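You operate a simulated robot arm through the tools that you are given. There is no shell and no other tool. Be economical: measure what you need, move in short steps, check, and stop when the job is done.

You run a simulated two-armed robot. Do the job below in one go: nothing can be reset, and whatever is moved stays where it is left.

## Task
Put the bag that says "elbow" from the top of the workbench in the silver steel basket and the bag that says "TEE" on top of the wooden board.
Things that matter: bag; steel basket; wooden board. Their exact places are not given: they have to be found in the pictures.

It is judged by the outcome, as a careful person would: the job done as asked, and still so three seconds after it is handed in. It fails if anything else is knocked over, pushed out of place, dropped, spilled or broken.

## Robot
Two 7-joint arms with two-finger parallel grippers on one trunk, on a base that drives. Base frame: it is fixed to the floor where the robot stands at the start and does not move with it; the origin is under the middle of the robot, x ahead of it, y to its left, z up. Readings come in mm, rad, newtons and seconds.
The left shoulder is at the start at [70, 163, 1270], the right one opposite. With the tool pointing down near the work surface each hand reaches from about 380 to 880 mm from the robot's upright axis, wherever it stands, measured 20 degrees to its own side. Payload 3.43 kg a hand.
The tool frame of a hand sits at the grasp point between the pads (the TCP): z along the fingers, y along the line on which they close. The tips reach 34 mm beyond it. The gripper opens to 128 mm. The fingers are 24 mm wide and 12 mm thick; the gripper's body (48 by 130 mm) begins 96 mm behind the TCP.
Orientation is that of the tool frame in the base frame, as a unit quaternion [x, y, z, w]. With the fingers straight down and closing along the base's y, the tool's x points along the base's -x, its y along +y and its z along -z.

## Interface
- The arms move only by the tool drive_tool. It takes "left_plan", "right_plan" or both (then of equal length, played together; a hand with none holds still); each is a list of rows, each an object of numbers (a shift or turn left out is 0, a gripper value left out holds the last): "dx", "dy", "dz": the shift along the base's x, y, z in cm; "wx", "wy", "wz": the turn, a rotation vector about the base's x, y, z in rad; "gripper": the finger opening in cm, from 0 to 12.8. In form: [{"dx": .., "dy": .., "dz": .., "wx": .., "wy": .., "wz": .., "gripper": ..}, ...]. A call has 1 to 20 rows; each row is the pose to reach, as a shift and turn from the pose commanded when the call began. Rows are played at 5 a second. More than 50 mm and 0.15 rad between two rows, or a gripper value outside its range, and nothing of the call is played. Where a pose cannot be reached the arm comes as near as it can. A force on the tool above 40 N (or 10 N above the force at the start of the call, whichever is more), or a blocked arm, ends the call early, and 0.2 s more pass. Each finger travels about 153 mm/s and halts on what it meets, pressing with about 38 N; the grip force reading is that of the motor and also rises with nothing between the fingers. The clock runs only during rows and for 0.2 s after the last one: add rows that repeat a pose to give the fingers time. The reply holds the time, the measured pose of the TCP, the force on the tool along the base axes, the opening and the grip force, in the units named above and with some noise.
- Cameras (640 x 400 px; columns grow to the right, rows downward): "scene" is now at [125.9, 38.5, 1508.2]; the picture's right is [0.44, -0.90, 0.00], its down [-0.51, -0.25, -0.82] and it looks along [0.74, 0.36, -0.57] (base axes); focal length 295 px, centre (320, 200). "left" rides on the left gripper at [76, 11, -160] in its tool frame; the picture's right is [-0.15, 0.99, 0.00], its down [-0.88, -0.13, -0.46] and it looks along [-0.45, -0.07, 0.89] (tool axes); focal length 234 px, centre (320, 200). "right" rides on the right gripper at [76, -11, -160] in its tool frame; the picture's right is [0.15, 0.99, 0.00], its down [-0.88, 0.13, -0.46] and it looks along [-0.45, 0.07, 0.89] (tool axes); focal length 234 px, centre (320, 200).
- capture(camera): a new picture of that camera. No time passes.
- lift_body(by): slides the trunk up (or, below 0, down) by that many mm; the arms and the scene camera ride with it, the base frame stays. It gives what a move gives, with no picture.
- roll_base(legs): drives the robot by 1 to 6 legs, each [ahead, left, turn to the left] in mm, mm and rad, along the robot's own axes; the way and the turn of a leg run together, so that a leg with both is an arc; at most 1500 mm and 3.142 rad a leg. The arms and the cameras ride along, it lands a little off, and it stops where it bumps. It gives what a move gives.
- head_to(pan, tilt): turns the head with the scene camera to pan (to the left, within 1.501 rad either way) and tilt (down, from -0.506 to 1.204), counted from straight ahead of the robot. It gives what a move gives.
- locate(camera, pixels): for up to 12 pixels [column, row] of the newest picture of that camera ("zoom" is the newest enlarged one), the place [x, y, z] in the base frame of the surface seen there, good to about 2 mm, but the place of the scene camera against the robot may be out by one fixed shift of up to 12 mm in any direction. No time passes.
- zoom(camera, box): a new picture of the part [left, top, right, bottom] of that camera's present view, enlarged. No time passes.
- close_job(): hands the job in; it is judged then, once.

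Keep the steps short. Do not move on a guess: measure, check each grasp and each placing, and mend mistakes. In all there are 80 turns and 70 pictures (those below and enlarged ones count). Leave the grippers open and the arms clear of the work at the hand-in unless told otherwise, and finish with a single line.

The tools are called after ">>>" as a command line: name --argument value ..., lists and objects as JSON in quotes. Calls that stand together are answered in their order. drive_tool: Moves the arms, as the interface text tells. Its arguments: {"type":"object","properties":{"left_plan":{"type":"array"},"right_plan":{"type":"array"}},"required":[]} The other tools are called the same way: lift_body (by) slides the trunk up or down; roll_base (legs) drives the base; head_to (pan, tilt) turns the head that bears the scene camera; capture (camera) takes a picture; locate (camera, pixels) gives the place of the surface under pixels of a picture; zoom (camera, box) takes an enlarged picture of a part of a camera's view; close_job () hands the job in.

At the start:

```text
time: 0.0
left_ee_pos: [523.6, 496.0, 1164.8]
left_tool_rot: [-0.001, 1.0, 0.0, 0.0]
left_ft_force: [0.1, 0.4, -0.3]
left_width: 127.9
left_grip_force: 0.1
right_ee_pos: [600.7, -43.3, 1195.4]
right_tool_rot: [0.001, 1.0, 0.0, 0.0]
right_ft_force: [0.4, 0.5, 0.1]
right_width: 128.0
right_grip_force: 0.1
trunk travel left (down, up): [-750.0, 190.0]
robot x, y, heading: [-2.5, -1.4, 0.002]
head pan, tilt: [0.457, 0.607]
```

scene: 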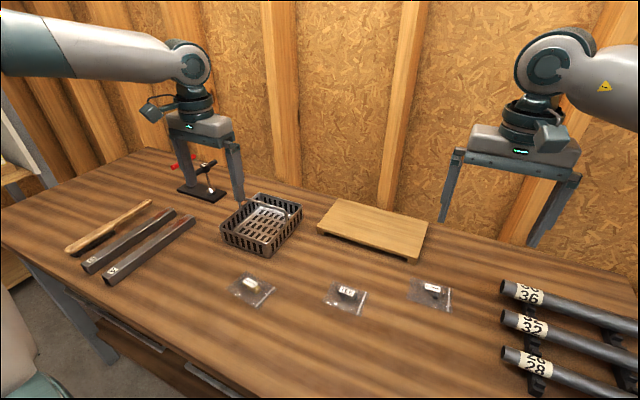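
right: 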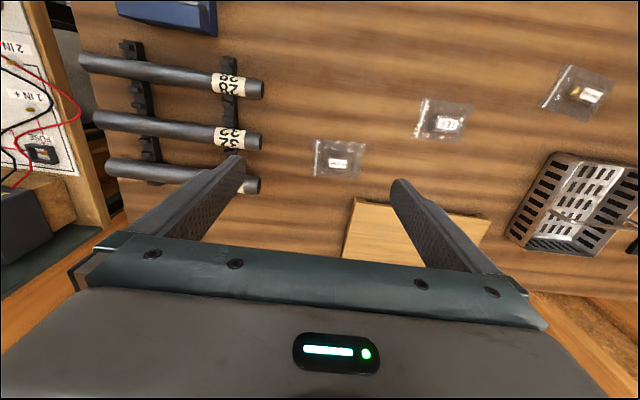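
left: 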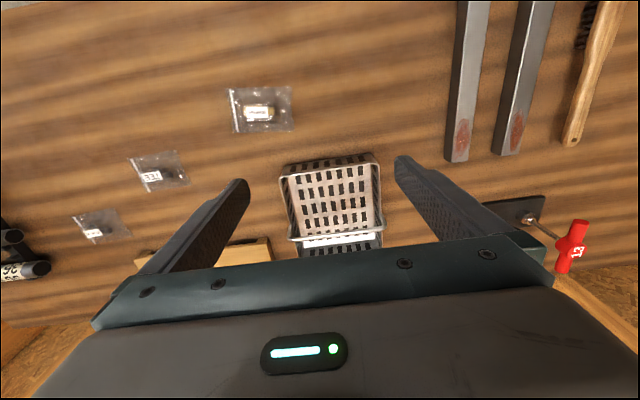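

I see three bags in the scene at about (252,288), (346,297), (430,292). I zoom in to read the labels.

>>> zoom --camera "scene" --box '[220, 260, 300, 310]'

>>> zoom --camera "scene" --box '[310, 270, 390, 320]'

>>> zoom --camera "scene" --box '[395, 265, 475, 315]'

>>> locate --camera "scene" --pixels '[[252, 288], [346, 297], [430, 292], [265, 222], [222, 238], [262, 255], [302, 212], [258, 195], [340, 200], [318, 230], [415, 258], [427, 222]]'

```text
8.00 times, centred on (260, 285) of scene
```

zoom: 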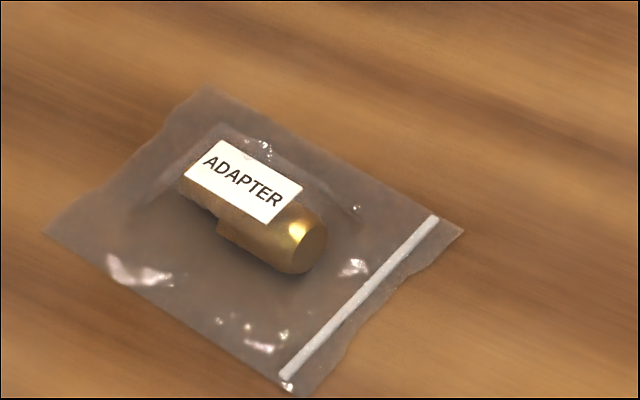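

```text
8.00 times, centred on (350, 295) of scene
```

zoom: 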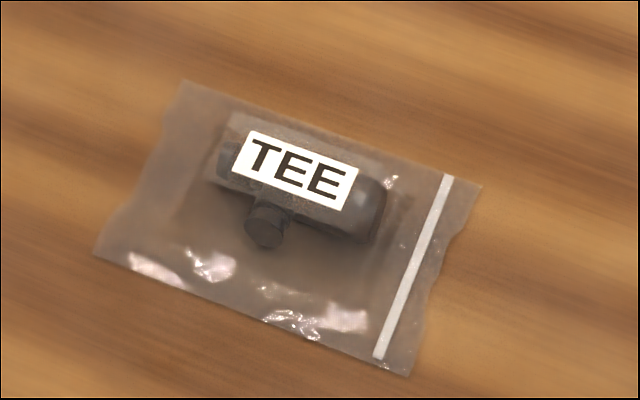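

```text
8.00 times, centred on (435, 290) of scene
```

zoom: 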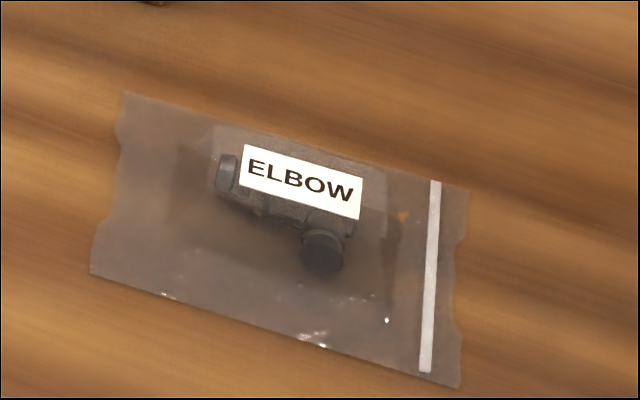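

```text
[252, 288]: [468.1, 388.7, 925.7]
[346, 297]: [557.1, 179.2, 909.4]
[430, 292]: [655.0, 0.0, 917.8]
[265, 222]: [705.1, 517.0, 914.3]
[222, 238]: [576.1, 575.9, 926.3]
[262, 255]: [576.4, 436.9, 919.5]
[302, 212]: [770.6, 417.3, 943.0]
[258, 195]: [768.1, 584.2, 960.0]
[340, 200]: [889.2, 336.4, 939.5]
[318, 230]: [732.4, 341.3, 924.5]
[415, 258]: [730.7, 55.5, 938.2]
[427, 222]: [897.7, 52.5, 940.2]
```

The elbow bag is at (430,292) and the TEE bag at (346,297); the adapter bag stays. I take closer wrist views of both bags to measure them.

>>> zoom --camera "right" --box '[298, 135, 378, 185]'

>>> locate --camera "zoom" --pixels '[[320, 200], [250, 200], [400, 200], [320, 150], [320, 260], [60, 350], [600, 380], [40, 40], [320, 110], [560, 60]]'

>>> locate --camera "scene" --pixels '[[431, 287], [436, 289], [475, 296], [475, 310]]'

>>> zoom --camera "right" --box '[402, 92, 482, 142]'

>>> locate --camera "zoom" --pixels '[[380, 255], [300, 255], [460, 255], [380, 200], [380, 150], [380, 300], [150, 360], [550, 390], [130, 60], [570, 80]]'

```text
8.00 times, centred on (338, 160) of right
```

zoom: 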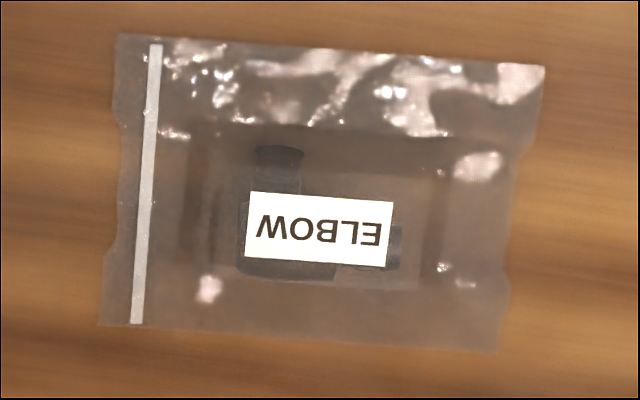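

```text
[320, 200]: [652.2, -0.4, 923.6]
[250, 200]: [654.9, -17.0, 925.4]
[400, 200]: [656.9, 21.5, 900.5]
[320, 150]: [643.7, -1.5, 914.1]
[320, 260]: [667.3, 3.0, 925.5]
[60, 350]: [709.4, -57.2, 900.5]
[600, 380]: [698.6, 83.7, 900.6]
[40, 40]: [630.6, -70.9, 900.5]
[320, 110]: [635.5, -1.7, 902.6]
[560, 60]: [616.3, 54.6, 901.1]
```

```text
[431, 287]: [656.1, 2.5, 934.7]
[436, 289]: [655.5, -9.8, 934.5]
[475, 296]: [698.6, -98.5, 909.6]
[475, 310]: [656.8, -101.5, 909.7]
```

```text
8.00 times, centred on (442, 117) of right
```

zoom: 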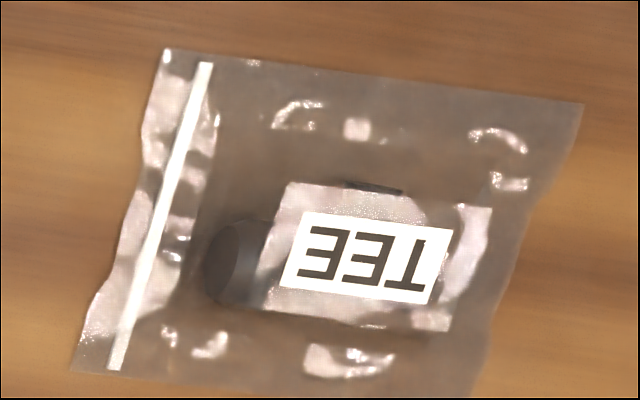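

```text
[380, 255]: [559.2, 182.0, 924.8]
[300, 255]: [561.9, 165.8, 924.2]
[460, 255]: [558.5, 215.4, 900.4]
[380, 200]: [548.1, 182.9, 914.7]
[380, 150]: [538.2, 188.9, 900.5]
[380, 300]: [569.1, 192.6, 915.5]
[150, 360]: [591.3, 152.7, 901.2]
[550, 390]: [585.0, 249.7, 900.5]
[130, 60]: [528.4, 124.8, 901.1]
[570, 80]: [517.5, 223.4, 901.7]
```

Measured with the right wrist camera: elbow fitting at about (657, 0), top at 925; TEE fitting at about (560, 180), top at 925. The left hand can reach both targets, so I'll use it and park the right hand. First I check what stands to the right, and measure the basket and board with the left wrist camera.

>>> locate --camera "right" --pixels '[[20, 60], [40, 150], [20, 240], [90, 180], [165, 10], [355, 205], [385, 230], [480, 225]]'

>>> locate --camera "left" --pixels '[[282, 177], [378, 163], [290, 238], [381, 232], [333, 200], [325, 170], [260, 240], [210, 263]]'

>>> zoom --camera "left" --box '[250, 140, 410, 240]'

>>> zoom --camera "scene" --box '[200, 170, 328, 250]'

```text
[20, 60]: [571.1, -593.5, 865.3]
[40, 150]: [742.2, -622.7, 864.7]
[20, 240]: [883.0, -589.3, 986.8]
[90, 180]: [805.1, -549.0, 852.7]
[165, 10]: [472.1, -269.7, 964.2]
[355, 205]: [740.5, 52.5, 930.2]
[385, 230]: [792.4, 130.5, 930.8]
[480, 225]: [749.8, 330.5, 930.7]
```

```text
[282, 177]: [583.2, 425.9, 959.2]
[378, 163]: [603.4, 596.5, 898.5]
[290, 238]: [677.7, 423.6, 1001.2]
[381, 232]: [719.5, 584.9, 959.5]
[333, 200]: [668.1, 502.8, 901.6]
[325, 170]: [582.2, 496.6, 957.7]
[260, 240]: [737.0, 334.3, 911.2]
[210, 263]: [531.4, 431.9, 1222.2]
```

```text
4.00 times, centred on (330, 190) of left
```

zoom: 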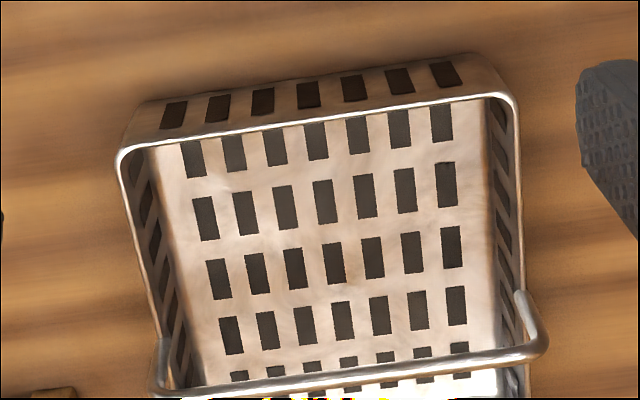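

```text
5.00 times, centred on (264, 210) of scene
```

zoom: 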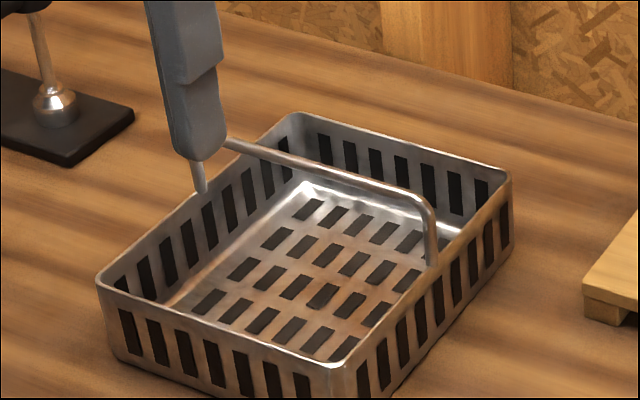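

Basket: front rim x≈583, y 426–590, rim z≈958, handle bar across y near x≈678 at z≈1001. Board top z≈931. I now park the right hand back and to the right at its present height.

>>> drive_tool --right_plan '[{"dx": -2, "dy": -3.5}, {"dx": -4, "dy": -7}, {"dx": -6, "dy": -10.5}, {"dx": -8, "dy": -14}, {"dx": -10, "dy": -17.5}, {"dx": -12, "dy": -21}, {"dx": -14, "dy": -24.5}, {"dx": -16, "dy": -28}, {"dx": -16, "dy": -28}]'

```text
time: 2.0
left_ee_pos: [525.8, 496.3, 1163.9]
left_tool_rot: [0.0, 1.0, 0.0, 0.001]
left_ft_force: [0.8, 0.7, -0.1]
left_width: 128.1
left_grip_force: 0.0
right_ee_pos: [439.6, -322.6, 1193.9]
right_tool_rot: [0.0, 1.0, 0.0, -0.001]
right_ft_force: [-0.3, -0.3, -0.4]
right_width: 127.9
right_grip_force: 0.1
trunk travel left (down, up): [-750.0, 190.0]
robot x, y, heading: [0.5, 1.6, 0.0]
head pan, tilt: [0.457, 0.607]
```

The right hand is parked. Now the left hand moves high over the TEE first (board task), turning 90° so that it closes along x.

>>> drive_tool --left_plan '[{"dx": 0.3, "dy": -2.6, "wz": -0.131}, {"dx": 0.6, "dy": -5.2, "wz": -0.262}, {"dx": 0.9, "dy": -7.9, "wz": -0.393}, {"dx": 1.2, "dy": -10.5, "wz": -0.524}, {"dx": 1.5, "dy": -13.1, "wz": -0.655}, {"dx": 1.8, "dy": -15.8, "wz": -0.785}, {"dx": 2.1, "dy": -18.4, "wz": -0.916}, {"dx": 2.4, "dy": -21, "wz": -1.047}, {"dx": 2.7, "dy": -23.7, "wz": -1.178}, {"dx": 3.0, "dy": -26.3, "wz": -1.309}, {"dx": 3.3, "dy": -28.9, "wz": -1.44}, {"dx": 3.6, "dy": -31.6, "wz": -1.571}, {"dx": 3.6, "dy": -31.6, "wz": -1.571}]'

>>> capture --camera "left"

```text
time: 4.8
left_ee_pos: [560.4, 179.2, 1164.6]
left_tool_rot: [0.707, 0.707, -0.001, 0.0]
left_ft_force: [0.4, 0.2, 0.6]
left_width: 128.0
left_grip_force: 0.1
right_ee_pos: [438.4, -323.5, 1194.7]
right_tool_rot: [0.002, 1.0, 0.0, 0.0]
right_ft_force: [-0.1, 0.1, -0.6]
right_width: 127.9
right_grip_force: 0.1
trunk travel left (down, up): [-750.0, 190.0]
robot x, y, heading: [0.8, -1.6, 0.002]
head pan, tilt: [0.457, 0.607]
```

```text
59 pictures are left
```

left: 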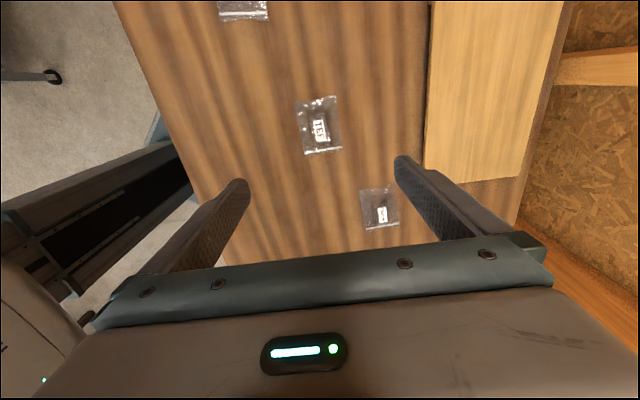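

Turned as intended; the TEE bag is at (320,128). Zooming and measuring the fitting.

>>> zoom --camera "left" --box '[280, 100, 360, 150]'

>>> locate --camera "zoom" --pixels '[[240, 180], [270, 180], [300, 180], [330, 180], [360, 180], [390, 180], [320, 140], [320, 230], [320, 270], [320, 320], [300, 230], [360, 230]]'

```text
8.00 times, centred on (320, 125) of left
```

zoom: 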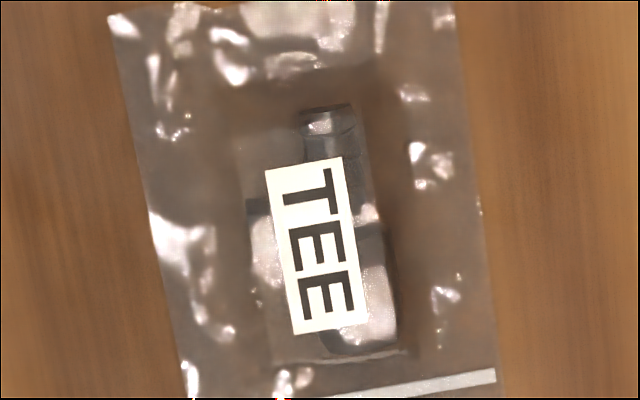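

```text
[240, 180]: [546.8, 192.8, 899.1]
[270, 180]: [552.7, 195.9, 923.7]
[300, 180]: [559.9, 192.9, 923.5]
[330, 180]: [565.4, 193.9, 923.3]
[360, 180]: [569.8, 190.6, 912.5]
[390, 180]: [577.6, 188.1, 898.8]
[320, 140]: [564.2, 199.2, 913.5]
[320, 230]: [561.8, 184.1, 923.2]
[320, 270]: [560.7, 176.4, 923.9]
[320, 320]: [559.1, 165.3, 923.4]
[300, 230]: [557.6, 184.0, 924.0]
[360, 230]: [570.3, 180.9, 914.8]
```

The TEE body's middle is at about (562,181), tilted about 0.13 rad. I narrow the fingers to 8 cm, turn by 0.13, and come down to TCP z≈960 to check.

>>> drive_tool --left_plan '[{"dx": 0.1, "dy": 0.1, "dz": -4, "wz": 0.06, "gripper": 8}, {"dx": 0.1, "dy": 0.1, "dz": -8, "wz": 0.13}, {"dx": 0.1, "dy": 0.1, "dz": -12, "wz": 0.13}, {"dx": 0.1, "dy": 0.1, "dz": -16, "wz": 0.13}, {"dx": 0.1, "dy": 0.1, "dz": -19, "wz": 0.13}, {"dx": 0.1, "dy": 0.1, "dz": -20.5, "wz": 0.13}, {"dx": 0.1, "dy": 0.1, "dz": -20.5, "wz": 0.13}]'

>>> capture --camera "left"

```text
time: 6.4
left_ee_pos: [551.9, 203.3, 976.3]
left_tool_rot: [0.659, 0.752, -0.001, 0.001]
left_ft_force: [-0.2, 0.7, 0.7]
left_width: 79.9
left_grip_force: 0.1
left hand out of reach, approached as far as the arm can: row 4, 5, 6, 7
right_ee_pos: [438.4, -323.4, 1193.3]
right_tool_rot: [0.0, 1.0, 0.0, 0.0]
right_ft_force: [0.6, 1.0, 0.5]
right_width: 128.0
right_grip_force: 0.1
trunk travel left (down, up): [-750.0, 190.0]
robot x, y, heading: [0.1, -1.1, 0.002]
head pan, tilt: [0.457, 0.607]
```

```text
57 pictures are left
```

left: 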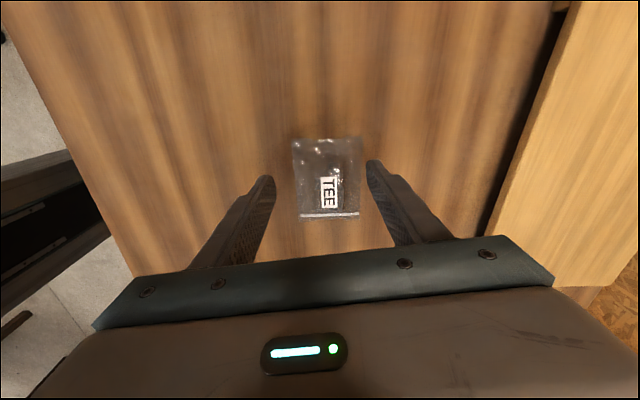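

The arm meets a joint limit at z≈976 (force nil, bag untouched). I'll raise both hands and lower the trunk by 140 mm so the low poses fall in the reachable range.

>>> drive_tool --left_plan '[{"dz": 4}, {"dz": 8}, {"dx": 0, "dz": 12}, {"dz": 16.5}, {"dz": 20.5}, {"dz": 20.5}]' --right_plan '[{"dz": 3}, {"dz": 6}, {"dz": 9}, {"dz": 12}, {"dz": 12}, {"dz": 12}]'

>>> lift_body --by -140

>>> capture --camera "scene"

```text
time: 7.8
left_ee_pos: [551.4, 204.1, 1182.2]
left_tool_rot: [0.659, 0.752, 0.001, 0.0]
left_ft_force: [-0.7, 0.0, 0.0]
left_width: 79.8
left_grip_force: 0.0
right_ee_pos: [441.2, -322.9, 1315.9]
right_tool_rot: [0.001, 1.0, 0.0, -0.001]
right_ft_force: [0.0, -0.4, -1.0]
right_width: 128.0
right_grip_force: 0.0
trunk travel left (down, up): [-750.0, 190.0]
robot x, y, heading: [0.0, -3.3, -0.005]
head pan, tilt: [0.457, 0.607]
```

```text
time: 9.5
left_ee_pos: [551.3, 203.3, 1040.7]
left_tool_rot: [0.659, 0.752, 0.0, 0.0]
left_ft_force: [-0.5, 0.2, 0.1]
left_width: 79.7
left_grip_force: 0.0
right_ee_pos: [439.8, -322.6, 1176.0]
right_tool_rot: [0.001, 1.0, 0.0, 0.0]
right_ft_force: [-0.4, -0.4, 0.1]
right_width: 128.1
right_grip_force: 0.1
trunk travel left (down, up): [-610.0, 330.0]
robot x, y, heading: [1.8, -0.9, 0.003]
head pan, tilt: [0.457, 0.607]
```

```text
56 pictures are left
```

scene: 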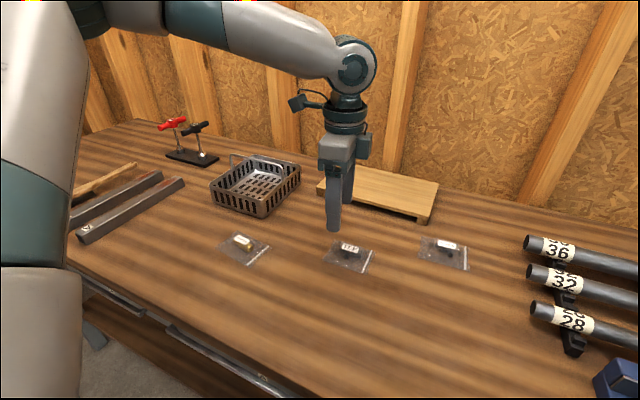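

Now the pose is at z≈1041 with room below. I view the TEE again from here.

>>> zoom --camera "left" --box '[280, 130, 376, 190]'

>>> locate --camera "zoom" --pixels '[[320, 200], [260, 200], [290, 200], [350, 200], [380, 200], [320, 150], [320, 250], [320, 300], [260, 250], [290, 250], [350, 250], [380, 250]]'

```text
6.67 times, centred on (328, 160) of left
```

zoom: 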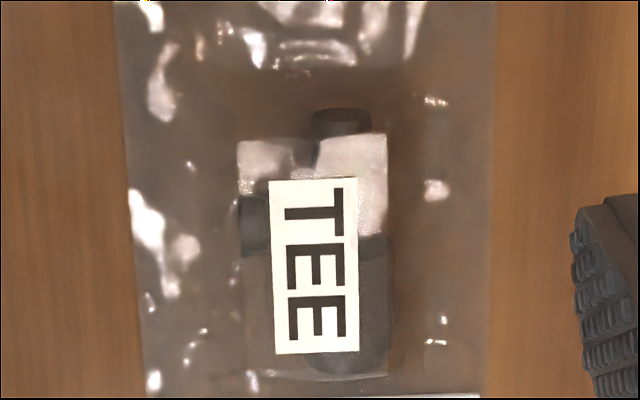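

```text
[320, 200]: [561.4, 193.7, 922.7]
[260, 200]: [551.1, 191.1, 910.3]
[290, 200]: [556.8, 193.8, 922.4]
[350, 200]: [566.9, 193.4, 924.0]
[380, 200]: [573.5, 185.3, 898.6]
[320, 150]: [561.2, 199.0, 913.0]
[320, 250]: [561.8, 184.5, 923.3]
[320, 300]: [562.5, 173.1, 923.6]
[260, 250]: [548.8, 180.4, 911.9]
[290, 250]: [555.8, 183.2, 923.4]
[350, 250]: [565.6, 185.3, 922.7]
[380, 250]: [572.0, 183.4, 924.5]
```

Aligned well. TEE centre (562,183). Moving there and down to z≈955 first.

>>> drive_tool --left_plan '[{"dx": 0.5, "dy": -1.0, "dz": -2}, {"dx": 1.0, "dy": -2.0, "dz": -4}, {"dx": 1.0, "dy": -2.0, "dz": -6.5}, {"dx": 1.0, "dy": -2.0, "dz": -8.5}, {"dx": 1.0, "dy": -2.0, "dz": -8.5}]'

>>> capture --camera "left"

```text
time: 10.7
left_ee_pos: [560.5, 185.4, 956.6]
left_tool_rot: [0.659, 0.752, 0.0, 0.0]
left_ft_force: [-0.5, 0.8, 1.5]
left_width: 80.2
left_grip_force: 0.0
right_ee_pos: [439.6, -322.5, 1176.1]
right_tool_rot: [0.001, 1.0, 0.0, 0.0]
right_ft_force: [-0.5, -0.5, 0.2]
right_width: 127.8
right_grip_force: 0.0
trunk travel left (down, up): [-610.0, 330.0]
robot x, y, heading: [-0.6, 4.4, -0.001]
head pan, tilt: [0.457, 0.607]
```

```text
54 pictures are left
```

left: 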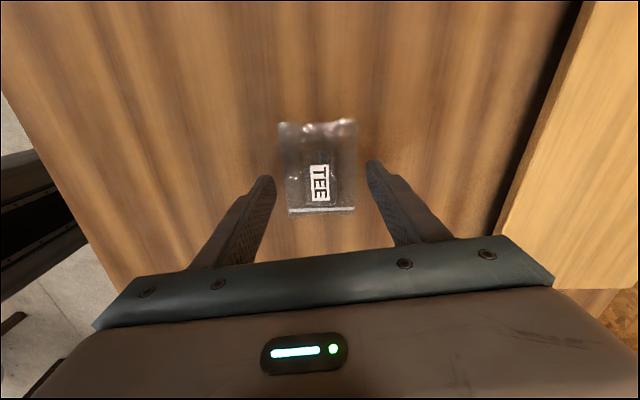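

The bag sits between the fingers. Down to z≈939 and close.

>>> drive_tool --left_plan '[{"dz": -1.0}, {"dz": -1.7}, {"dz": -1.7, "gripper": 4}, {"dz": -1.7, "gripper": 4}, {"dz": -1.7, "gripper": 1}, {"dz": -1.7, "gripper": 1}, {"dz": -1.7, "gripper": 1}]'

```text
time: 12.3
left_ee_pos: [560.1, 184.3, 939.2]
left_tool_rot: [0.659, 0.752, 0.0, 0.0]
left_ft_force: [0.0, -0.6, 0.2]
left_width: 30.7
left_grip_force: 38.1
right_ee_pos: [440.1, -322.7, 1176.4]
right_tool_rot: [0.001, 1.0, 0.0, 0.0]
right_ft_force: [-0.5, 0.0, -0.9]
right_width: 128.0
right_grip_force: 0.0
trunk travel left (down, up): [-610.0, 330.0]
robot x, y, heading: [5.4, -1.8, -0.002]
head pan, tilt: [0.457, 0.607]
```

Held at 30.7 mm with 38 N. Lifting 8 cm and looking.

>>> drive_tool --left_plan '[{"dz": 2}, {"dz": 5}, {"dz": 8}, {"dz": 8}]'

>>> capture --camera "left"

>>> capture --camera "scene"

```text
time: 13.3
left_ee_pos: [561.8, 182.4, 1020.6]
left_tool_rot: [0.659, 0.752, 0.0, 0.0]
left_ft_force: [0.5, -0.5, -0.3]
left_width: 30.8
left_grip_force: 38.3
right_ee_pos: [440.1, -322.0, 1176.8]
right_tool_rot: [0.001, 1.0, 0.0, 0.0]
right_ft_force: [0.5, -0.5, 0.3]
right_width: 128.0
right_grip_force: 0.0
trunk travel left (down, up): [-610.0, 330.0]
robot x, y, heading: [-0.3, 1.1, -0.003]
head pan, tilt: [0.457, 0.607]
```

```text
53 pictures are left
```

left: 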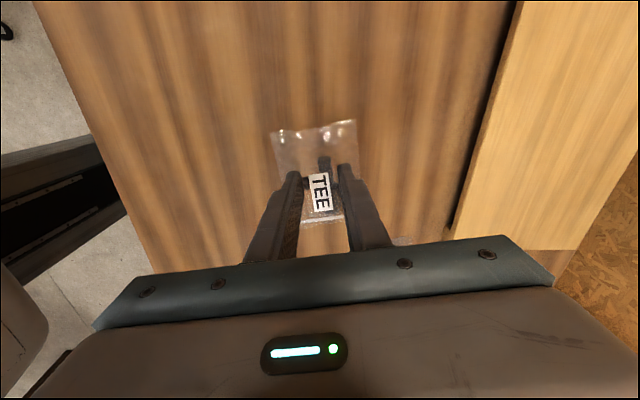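

```text
52 pictures are left
```

scene: 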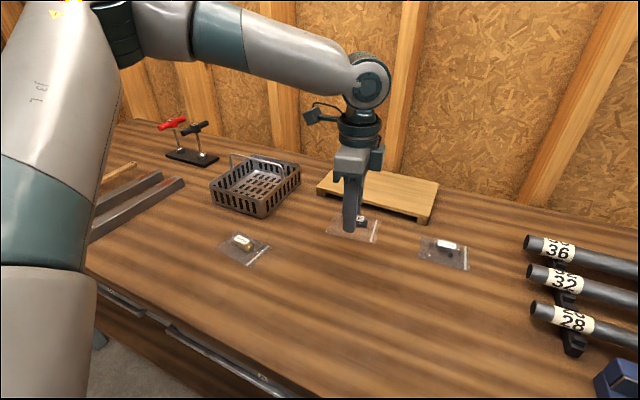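

The TEE bag is held. Moving it over the board to about (800,193), staying high.

>>> drive_tool --left_plan '[{"dx": 4, "dy": 0.2, "dz": 1}, {"dx": 8, "dy": 0.4, "dz": 2}, {"dx": 12, "dy": 0.6, "dz": 2}, {"dx": 16, "dy": 0.8, "dz": 2}, {"dx": 20, "dy": 1, "dz": 2}, {"dx": 22.5, "dy": 1.1, "dz": 2}, {"dx": 24, "dy": 1.1, "dz": 2}, {"dx": 24, "dy": 1.1, "dz": 2}]'

>>> capture --camera "left"

>>> capture --camera "scene"

```text
time: 15.1
left_ee_pos: [695.7, 255.3, 1039.4]
left_tool_rot: [0.659, 0.752, -0.001, 0.002]
left_ft_force: [0.1, -0.6, -0.5]
left_width: 30.7
left_grip_force: 37.7
left hand out of reach, approached as far as the arm can: row 2, 3, 4, 5, 6, 7, 8
right_ee_pos: [439.8, -322.4, 1176.0]
right_tool_rot: [0.001, 1.0, 0.001, 0.001]
right_ft_force: [0.2, 0.7, 0.2]
right_width: 128.0
right_grip_force: 0.1
trunk travel left (down, up): [-610.0, 330.0]
robot x, y, heading: [2.0, 0.6, 0.002]
head pan, tilt: [0.457, 0.607]
```

```text
51 pictures are left
```

left: 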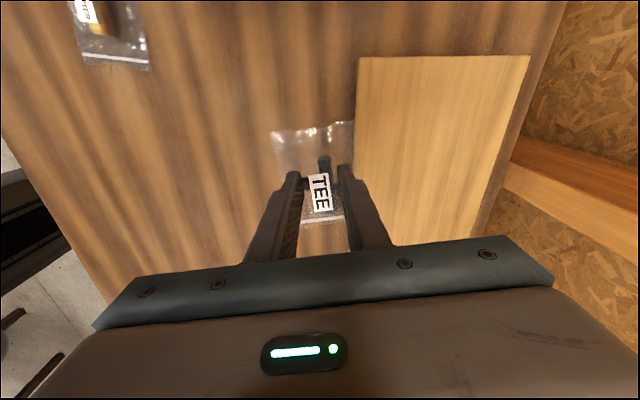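

```text
50 pictures are left
```

scene: 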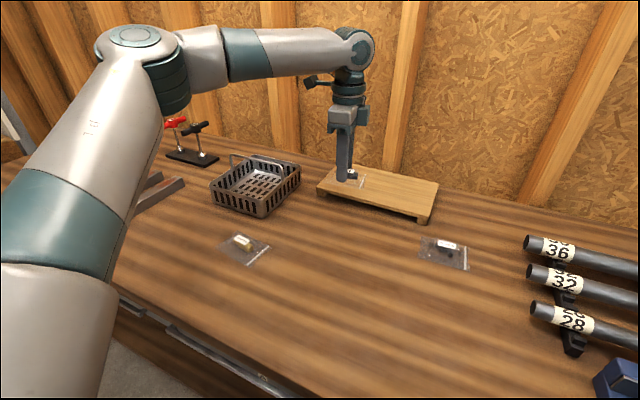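

A wrist-roll limit again in this orientation. I turn the hand back by 1.4 rad (the bag, ~100 mm long, then lies along the board's 150 mm depth) while moving over the board.

>>> drive_tool --left_plan '[{"wz": 0.14}, {"wz": 0.28}, {"wz": 0.42}, {"wz": 0.56}, {"wz": 0.7}, {"wz": 0.84, "dx": 2, "dy": -1}, {"wz": 0.98, "dx": 4, "dy": -2}, {"wz": 1.12, "dx": 6, "dy": -3.5}, {"wz": 1.26, "dx": 8, "dy": -5}, {"wz": 1.4, "dx": 10, "dy": -6}, {"wz": 1.4, "dx": 11, "dy": -6}, {"wz": 1.4, "dx": 11, "dy": -6}]'

>>> capture --camera "left"

>>> capture --camera "scene"

```text
time: 17.7
left_ee_pos: [701.5, 263.3, 1036.5]
left_tool_rot: [0.02, 1.0, 0.0, 0.001]
left_ft_force: [-0.1, 0.0, 0.5]
left_width: 30.9
left_grip_force: 37.4
left hand out of reach, approached as far as the arm can: row 6, 7, 8, 9, 10, 11, 12
right_ee_pos: [439.0, -322.4, 1175.2]
right_tool_rot: [0.0, 1.0, 0.0, 0.0]
right_ft_force: [0.6, -0.7, -0.1]
right_width: 128.0
right_grip_force: 0.0
trunk travel left (down, up): [-610.0, 330.0]
robot x, y, heading: [-1.0, -1.4, -0.002]
head pan, tilt: [0.457, 0.607]
```

```text
49 pictures are left
```

left: 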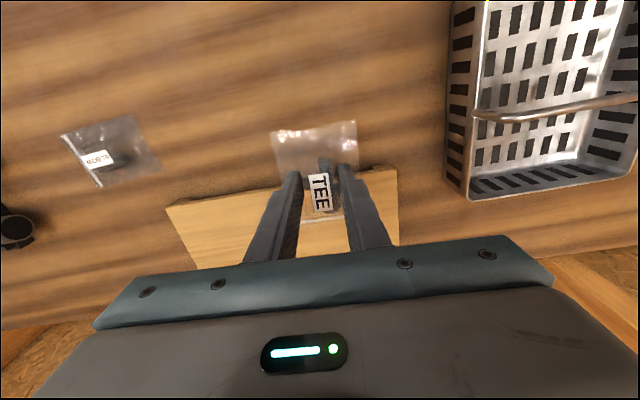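

```text
48 pictures are left
```

scene: 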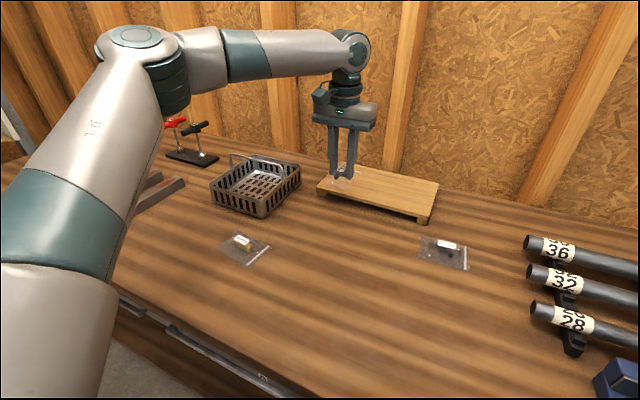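

It isn't roll; the arm limits at crossing towards the right. Turning the base to the right by 0.35 rad puts both the board and the elbow bag well inside the left arm's sector. The held bag (bottom ~z 997) passes above the board (931); nothing else is in the arc.

>>> roll_base --legs '[[0, 0, -0.35]]'

>>> capture --camera "scene"

```text
time: 19.1
left_ee_pos: [749.7, 7.8, 1034.7]
left_tool_rot: [0.193, 0.981, 0.0, 0.0]
left_ft_force: [-0.3, -0.2, -0.2]
left_width: 30.6
left_grip_force: 38.2
right_ee_pos: [303.4, -452.8, 1176.1]
right_tool_rot: [0.175, 0.985, 0.0, 0.0]
right_ft_force: [0.3, -0.3, 0.8]
right_width: 128.2
right_grip_force: 0.0
trunk travel left (down, up): [-610.0, 330.0]
robot x, y, heading: [2.0, -1.8, -0.352]
head pan, tilt: [0.457, 0.607]
```

```text
47 pictures are left
```

scene: 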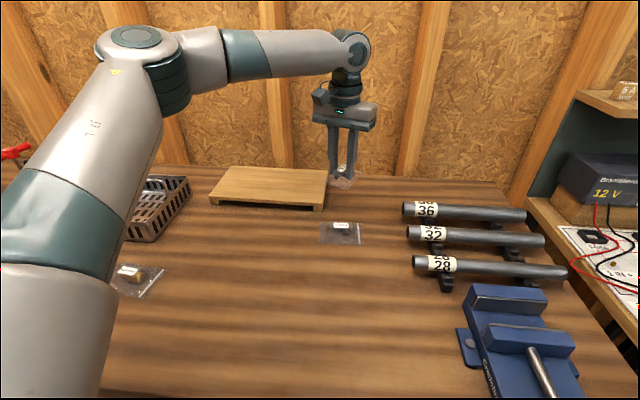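

Now move the left hand to above the board centre (~812,195), squaring the bag up.

>>> drive_tool --left_plan '[{"dx": 1, "dy": 4, "wz": 0.08}, {"dx": 2, "dy": 8, "wz": 0.16}, {"dx": 3.5, "dy": 12, "wz": 0.24}, {"dx": 5, "dy": 15.5, "wz": 0.3}, {"dx": 6.2, "dy": 18.7, "wz": 0.35}, {"dx": 6.2, "dy": 18.7, "wz": 0.35}]'

>>> capture --camera "left"

>>> capture --camera "scene"

```text
time: 20.6
left_ee_pos: [813.2, 192.0, 1038.3]
left_tool_rot: [0.019, 1.0, 0.0, 0.001]
left_ft_force: [0.4, -0.6, -0.8]
left_width: 30.5
left_grip_force: 38.3
right_ee_pos: [302.5, -454.2, 1175.7]
right_tool_rot: [0.175, 0.985, -0.001, -0.001]
right_ft_force: [-0.3, 0.0, 0.4]
right_width: 127.8
right_grip_force: 0.0
trunk travel left (down, up): [-610.0, 330.0]
robot x, y, heading: [-4.0, 1.1, -0.345]
head pan, tilt: [0.457, 0.607]
```

```text
46 pictures are left
```

left: 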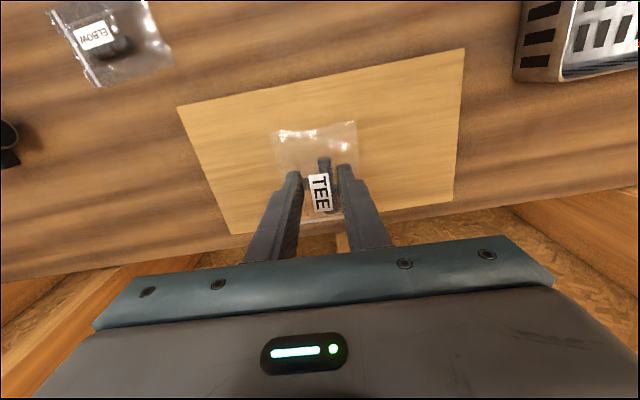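

```text
45 pictures are left
```

scene: 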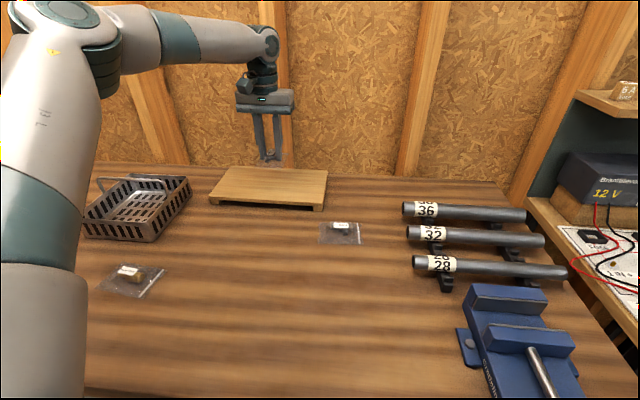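

I measure the board corners as seen in the left wrist view.

>>> locate --camera "left" --pixels '[[184, 110], [458, 55], [450, 195], [234, 228], [400, 150], [515, 80], [575, 80], [525, 10]]'

```text
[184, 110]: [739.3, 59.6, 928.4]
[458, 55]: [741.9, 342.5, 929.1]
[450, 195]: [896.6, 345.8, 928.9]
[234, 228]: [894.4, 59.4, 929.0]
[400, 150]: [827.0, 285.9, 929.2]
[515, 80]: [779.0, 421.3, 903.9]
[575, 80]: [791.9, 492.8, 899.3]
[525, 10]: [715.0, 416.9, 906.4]
```

Board is x 739–896, y 59–345, top 929. Lower to TCP ≈970 and open gently.

>>> drive_tool --left_plan '[{"dx": 0.3, "dy": 0.5, "dz": -3}, {"dx": 0.3, "dy": 0.5, "dz": -5.5}, {"dx": 0.3, "dy": 0.5, "dz": -6.5}, {"dx": 0.3, "dy": 0.5, "dz": -6.7}, {"dx": 0.3, "dy": 0.5, "dz": -6.7}]'

```text
time: 21.8
left_ee_pos: [815.6, 199.3, 969.5]
left_tool_rot: [0.02, 1.0, 0.001, 0.001]
left_ft_force: [0.3, 0.1, -0.7]
left_width: 30.4
left_grip_force: 38.5
right_ee_pos: [302.6, -452.6, 1175.6]
right_tool_rot: [0.174, 0.985, 0.0, 0.0]
right_ft_force: [-0.2, 1.0, -0.3]
right_width: 127.7
right_grip_force: 0.0
trunk travel left (down, up): [-610.0, 330.0]
robot x, y, heading: [-0.6, 1.8, -0.351]
head pan, tilt: [0.457, 0.607]
```

z≈969.5, about at contact. Opening to 6 cm, then rising straight up.

>>> drive_tool --left_plan '[{"gripper": 4}, {"gripper": 6}, {"gripper": 6}, {"gripper": 6, "dz": 2}, {"dz": 5}, {"dz": 9}, {"dz": 13}, {"dz": 13}]'

>>> capture --camera "left"

>>> capture --camera "scene"

```text
time: 23.6
left_ee_pos: [812.7, 201.8, 1098.8]
left_tool_rot: [0.02, 1.0, 0.0, 0.0]
left_ft_force: [0.6, 0.0, 0.1]
left_width: 59.9
left_grip_force: 0.2
right_ee_pos: [303.6, -454.2, 1176.2]
right_tool_rot: [0.174, 0.985, -0.001, 0.0]
right_ft_force: [0.0, -0.4, -0.3]
right_width: 127.8
right_grip_force: 0.0
trunk travel left (down, up): [-610.0, 330.0]
robot x, y, heading: [2.6, -3.4, -0.346]
head pan, tilt: [0.457, 0.607]
```

```text
44 pictures are left
```

left: 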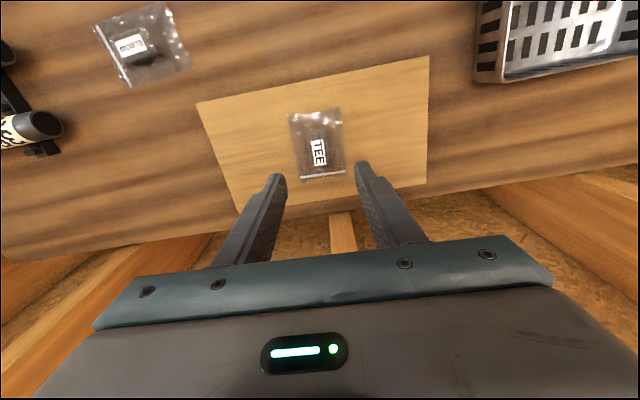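

```text
43 pictures are left
```

scene: 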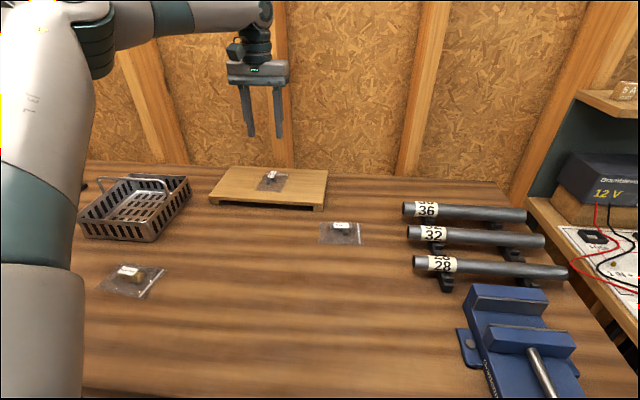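

The TEE bag lies well inside the board. Next, the left hand moves above the elbow bag (657,3), turning by −1.6 rad and opening to 8 cm.

>>> drive_tool --left_plan '[{"wz": -0.13, "dx": -1.3, "dy": -1.6}, {"wz": -0.26, "dx": -2.6, "dy": -3.3}, {"wz": -0.4, "dx": -3.9, "dy": -5}, {"wz": -0.53, "dx": -5.2, "dy": -6.6}, {"wz": -0.66, "dx": -6.5, "dy": -8.3}, {"wz": -0.8, "dx": -7.8, "dy": -10}, {"wz": -0.93, "dx": -9.1, "dy": -11.6}, {"wz": -1.06, "dx": -10.4, "dy": -13.3}, {"wz": -1.2, "dx": -11.7, "dy": -15}, {"wz": -1.33, "dx": -13, "dy": -16.6}, {"wz": -1.46, "dx": -14.5, "dy": -18.3, "gripper": 8}, {"wz": -1.6, "dx": -15.8, "dy": -19.8}, {"wz": -1.6, "dx": -15.8, "dy": -19.8}]'

>>> zoom --camera "left" --box '[240, 90, 400, 190]'

```text
time: 26.4
left_ee_pos: [657.0, 1.3, 1099.4]
left_tool_rot: [0.732, 0.681, -0.001, 0.001]
left_ft_force: [0.3, 0.5, 1.0]
left_width: 80.0
left_grip_force: 0.0
right_ee_pos: [302.2, -453.9, 1176.1]
right_tool_rot: [0.174, 0.985, 0.0, 0.0]
right_ft_force: [-0.1, -0.4, 0.2]
right_width: 128.0
right_grip_force: 0.0
trunk travel left (down, up): [-610.0, 330.0]
robot x, y, heading: [-2.8, 2.0, -0.347]
head pan, tilt: [0.457, 0.607]
```

```text
4.00 times, centred on (320, 140) of left
```

zoom: 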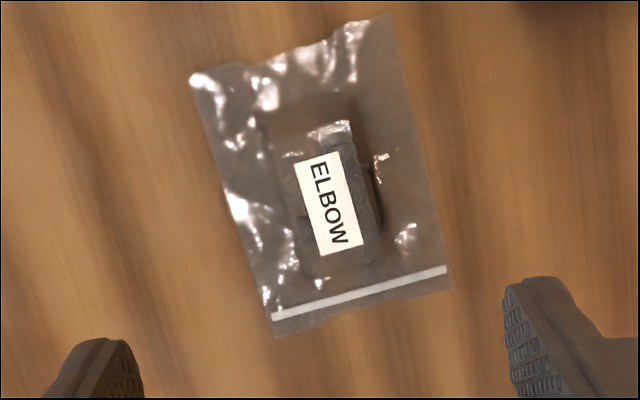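

I measure the elbow's axis and middle.

>>> locate --camera "zoom" --pixels '[[317, 165], [346, 240], [332, 202], [308, 207], [356, 195], [368, 225], [300, 235], [285, 320], [440, 280], [205, 85], [385, 25], [335, 140]]'

```text
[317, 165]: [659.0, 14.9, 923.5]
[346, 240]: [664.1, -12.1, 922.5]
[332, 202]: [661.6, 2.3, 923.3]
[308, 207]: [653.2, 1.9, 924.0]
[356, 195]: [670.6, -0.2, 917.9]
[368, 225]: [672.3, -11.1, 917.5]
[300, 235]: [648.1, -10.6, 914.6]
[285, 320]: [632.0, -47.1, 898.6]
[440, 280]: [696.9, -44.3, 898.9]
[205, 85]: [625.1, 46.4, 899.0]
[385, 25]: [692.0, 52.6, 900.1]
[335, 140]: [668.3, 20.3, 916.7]
```

Bag axis is rotated about +0.08 from y. The elbow's branch lies at y≈−10, so gripping at (657,−8) gets branch end and body back as opposing faces. Turn +0.14 and lower to 957.

>>> drive_tool --left_plan '[{"dy": -0.9, "dz": -4, "wz": 0.07}, {"dy": -0.9, "dz": -8, "wz": 0.14}, {"dy": -0.9, "dz": -12, "wz": 0.14}, {"dy": -0.9, "dz": -14.2, "wz": 0.14}, {"dy": -0.9, "dz": -14.2, "wz": 0.14}]'

>>> zoom --camera "left" --box '[240, 110, 400, 210]'

>>> locate --camera "zoom" --pixels '[[320, 200], [290, 240], [320, 240], [350, 240], [380, 240], [290, 280], [320, 280], [350, 280], [380, 280], [320, 160]]'

```text
time: 27.6
left_ee_pos: [655.7, -8.4, 955.6]
left_tool_rot: [0.681, 0.732, 0.0, 0.001]
left_ft_force: [-0.1, -0.4, 0.0]
left_width: 79.9
left_grip_force: 0.0
right_ee_pos: [303.1, -453.4, 1176.2]
right_tool_rot: [0.175, 0.985, 0.0, 0.0]
right_ft_force: [-0.1, 0.0, -0.6]
right_width: 127.9
right_grip_force: 0.1
trunk travel left (down, up): [-610.0, 330.0]
robot x, y, heading: [-3.0, -0.8, -0.351]
head pan, tilt: [0.457, 0.607]
```

```text
4.00 times, centred on (320, 160) of left
```

zoom: 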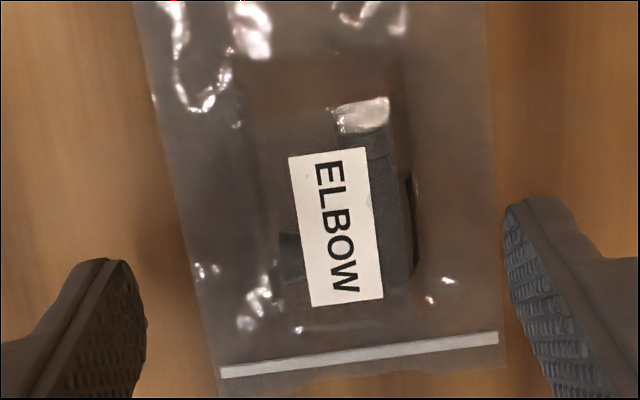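

```text
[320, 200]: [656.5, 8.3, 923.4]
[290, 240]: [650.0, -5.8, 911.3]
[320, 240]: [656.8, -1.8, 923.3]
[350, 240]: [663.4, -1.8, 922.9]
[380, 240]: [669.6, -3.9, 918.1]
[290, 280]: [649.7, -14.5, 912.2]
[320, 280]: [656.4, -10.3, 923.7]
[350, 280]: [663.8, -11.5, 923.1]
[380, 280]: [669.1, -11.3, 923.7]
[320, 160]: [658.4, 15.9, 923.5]
```

Well placed. Down to z≈939 and close.

>>> drive_tool --left_plan '[{"dx": 0.3, "dz": -1.0}, {"dx": 0.3, "dz": -1.7}, {"dx": 0.3, "dz": -1.7, "gripper": 4}, {"dx": 0.3, "dz": -1.7, "gripper": 4}, {"dx": 0.3, "dz": -1.7, "gripper": 1}, {"dx": 0.3, "dz": -1.7, "gripper": 1}, {"dx": 0.3, "dz": -1.7, "gripper": 1}]'

```text
time: 29.1
left_ee_pos: [659.5, -8.3, 938.9]
left_tool_rot: [0.682, 0.732, -0.001, 0.001]
left_ft_force: [0.2, -0.7, 0.1]
left_width: 30.4
left_grip_force: 38.1
right_ee_pos: [302.7, -454.1, 1175.6]
right_tool_rot: [0.174, 0.985, -0.001, 0.0]
right_ft_force: [-0.1, 0.0, 0.7]
right_width: 127.9
right_grip_force: 0.1
trunk travel left (down, up): [-610.0, 330.0]
robot x, y, heading: [1.2, -1.2, -0.352]
head pan, tilt: [0.457, 0.607]
```

Held at 30.4 mm. Lift 14 cm and check.

>>> drive_tool --left_plan '[{"dz": 2}, {"dz": 5}, {"dz": 8}, {"dz": 11}, {"dz": 14}, {"dz": 14}]'

>>> capture --camera "left"

```text
time: 30.6
left_ee_pos: [660.3, -6.9, 1080.2]
left_tool_rot: [0.681, 0.732, -0.001, 0.0]
left_ft_force: [0.8, 0.2, -0.9]
left_width: 30.6
left_grip_force: 37.6
right_ee_pos: [303.3, -454.1, 1176.0]
right_tool_rot: [0.176, 0.984, 0.0, 0.001]
right_ft_force: [0.3, 0.0, 0.3]
right_width: 128.1
right_grip_force: 0.1
trunk travel left (down, up): [-610.0, 330.0]
robot x, y, heading: [1.6, -0.8, -0.353]
head pan, tilt: [0.457, 0.607]
```

```text
40 pictures are left
```

left: 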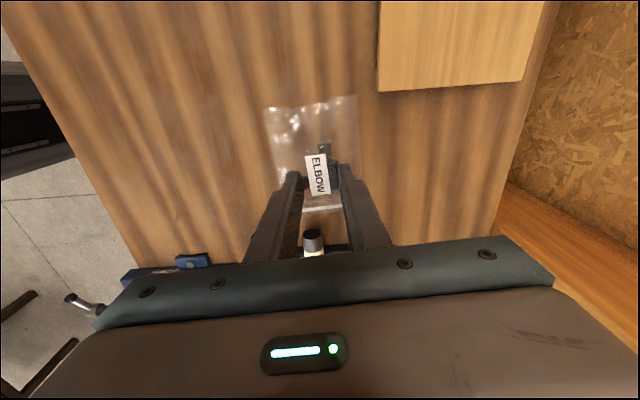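

Elbow bag held. Turn the base back to the start heading; the bag (bottom ~1040) sweeps over free table.

>>> roll_base --legs '[[0, 0, 0.35]]'

>>> head_to --pan 0.6 --tilt 0.65

>>> zoom --camera "scene" --box '[160, 80, 480, 280]'

```text
time: 32.0
left_ee_pos: [622.3, 217.4, 1080.3]
left_tool_rot: [0.544, 0.839, 0.0, 0.001]
left_ft_force: [0.7, 0.8, -0.2]
left_width: 30.7
left_grip_force: 38.0
right_ee_pos: [439.4, -322.8, 1175.3]
right_tool_rot: [0.001, 1.0, 0.0, 0.001]
right_ft_force: [0.1, 0.4, 0.7]
right_width: 127.7
right_grip_force: 0.1
trunk travel left (down, up): [-610.0, 330.0]
robot x, y, heading: [-3.0, -0.6, 0.0]
head pan, tilt: [0.457, 0.607]
```

```text
time: 32.7
left_ee_pos: [623.2, 219.5, 1080.5]
left_tool_rot: [0.544, 0.839, -0.001, 0.001]
left_ft_force: [-1.2, -0.2, -0.7]
left_width: 30.6
left_grip_force: 37.9
right_ee_pos: [439.9, -322.7, 1177.4]
right_tool_rot: [0.001, 1.0, 0.0, 0.001]
right_ft_force: [-0.8, -0.1, 0.3]
right_width: 128.0
right_grip_force: 0.0
trunk travel left (down, up): [-610.0, 330.0]
robot x, y, heading: [-3.5, -1.3, -0.003]
head pan, tilt: [0.6, 0.649]
```

```text
2.00 times, centred on (320, 180) of scene
```

zoom: 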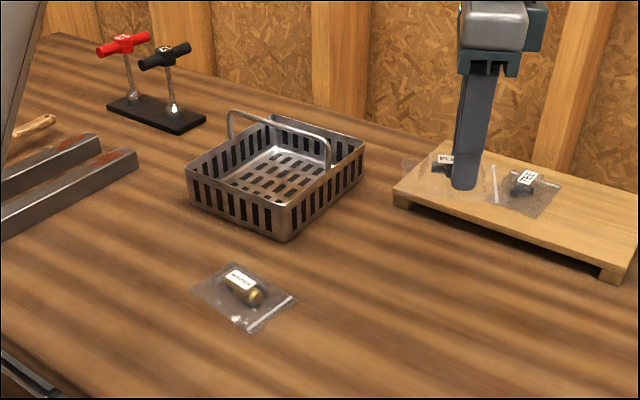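

Measuring rim and handle from this view (scene readings run ~9 mm high; known table points give the correction).

>>> locate --camera "zoom" --pixels '[[187, 168], [277, 204], [363, 145], [272, 119], [231, 113], [328, 145], [280, 122], [250, 180], [240, 188], [330, 165], [100, 280], [330, 330]]'

```text
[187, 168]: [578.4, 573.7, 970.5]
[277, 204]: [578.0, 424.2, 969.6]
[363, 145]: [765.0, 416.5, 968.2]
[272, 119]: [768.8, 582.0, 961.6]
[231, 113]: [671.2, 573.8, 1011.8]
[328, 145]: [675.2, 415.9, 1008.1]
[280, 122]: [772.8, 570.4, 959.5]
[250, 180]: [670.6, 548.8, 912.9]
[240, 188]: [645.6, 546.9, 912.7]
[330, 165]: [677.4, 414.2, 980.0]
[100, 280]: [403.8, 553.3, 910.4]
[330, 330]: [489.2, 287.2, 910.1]
```

Basket: x 583–772, y 424–578, rim ~959, handle at x≈676 (top ~1001), floor ~903. Target for the TCP in the front half: (627,493). Moving there at height, squaring the bag.

>>> drive_tool --left_plan '[{"dy": 4, "wz": -0.07}, {"dy": 8, "wz": -0.14}, {"dx": 0.1, "dy": 12, "wz": -0.21}, {"dx": 0.2, "dy": 16, "wz": -0.28}, {"dx": 0.3, "dy": 20, "wz": -0.35}, {"dx": 0.4, "dy": 24, "wz": -0.42}, {"dx": 0.4, "dy": 27.4, "wz": -0.43}, {"dx": 0.4, "dy": 27.4, "wz": -0.43}]'

>>> capture --camera "left"

>>> zoom --camera "scene" --box '[160, 40, 480, 240]'

```text
time: 34.5
left_ee_pos: [626.4, 491.5, 1081.1]
left_tool_rot: [0.711, 0.703, -0.001, 0.0]
left_ft_force: [0.3, 0.2, -0.5]
left_width: 30.6
left_grip_force: 38.1
right_ee_pos: [439.5, -323.5, 1174.9]
right_tool_rot: [0.001, 1.0, 0.001, 0.0]
right_ft_force: [0.4, -0.6, -0.3]
right_width: 128.1
right_grip_force: 0.0
trunk travel left (down, up): [-610.0, 330.0]
robot x, y, heading: [2.2, 3.9, -0.003]
head pan, tilt: [0.6, 0.649]
```

```text
38 pictures are left
```

left: 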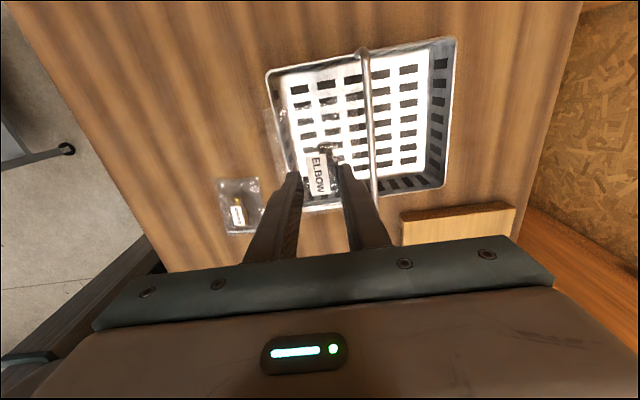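

```text
2.00 times, centred on (320, 140) of scene
```

zoom: 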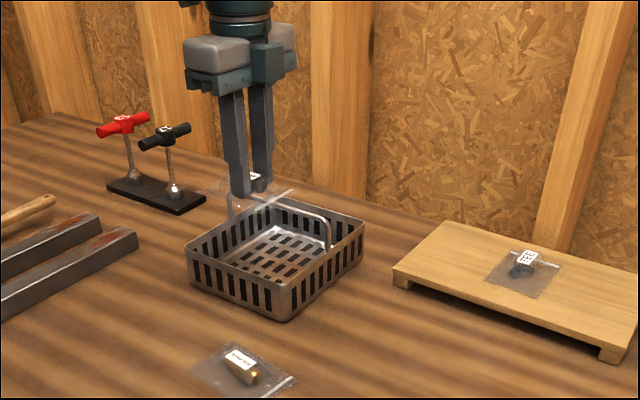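

Check the rim and handle places with the left wrist camera before lowering.

>>> zoom --camera "left" --box '[240, 30, 480, 220]'

>>> locate --camera "left" --pixels '[[267, 75], [285, 150], [363, 60], [370, 130], [374, 180], [455, 40], [443, 186], [268, 112], [278, 170], [338, 110], [320, 60]]'

```text
2.11 times, centred on (360, 125) of left
```

zoom: 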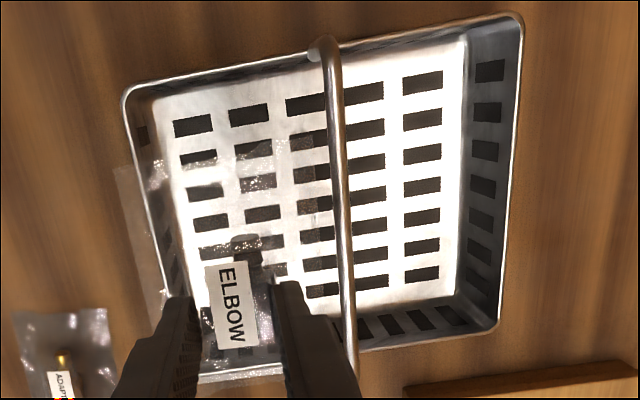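

```text
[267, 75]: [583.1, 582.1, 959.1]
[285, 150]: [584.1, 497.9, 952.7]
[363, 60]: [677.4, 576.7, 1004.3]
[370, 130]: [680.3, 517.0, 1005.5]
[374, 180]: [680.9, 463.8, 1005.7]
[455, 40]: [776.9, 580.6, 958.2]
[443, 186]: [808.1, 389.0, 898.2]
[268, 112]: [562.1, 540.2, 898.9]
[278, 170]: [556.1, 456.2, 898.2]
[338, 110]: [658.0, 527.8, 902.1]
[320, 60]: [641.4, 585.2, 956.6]
```

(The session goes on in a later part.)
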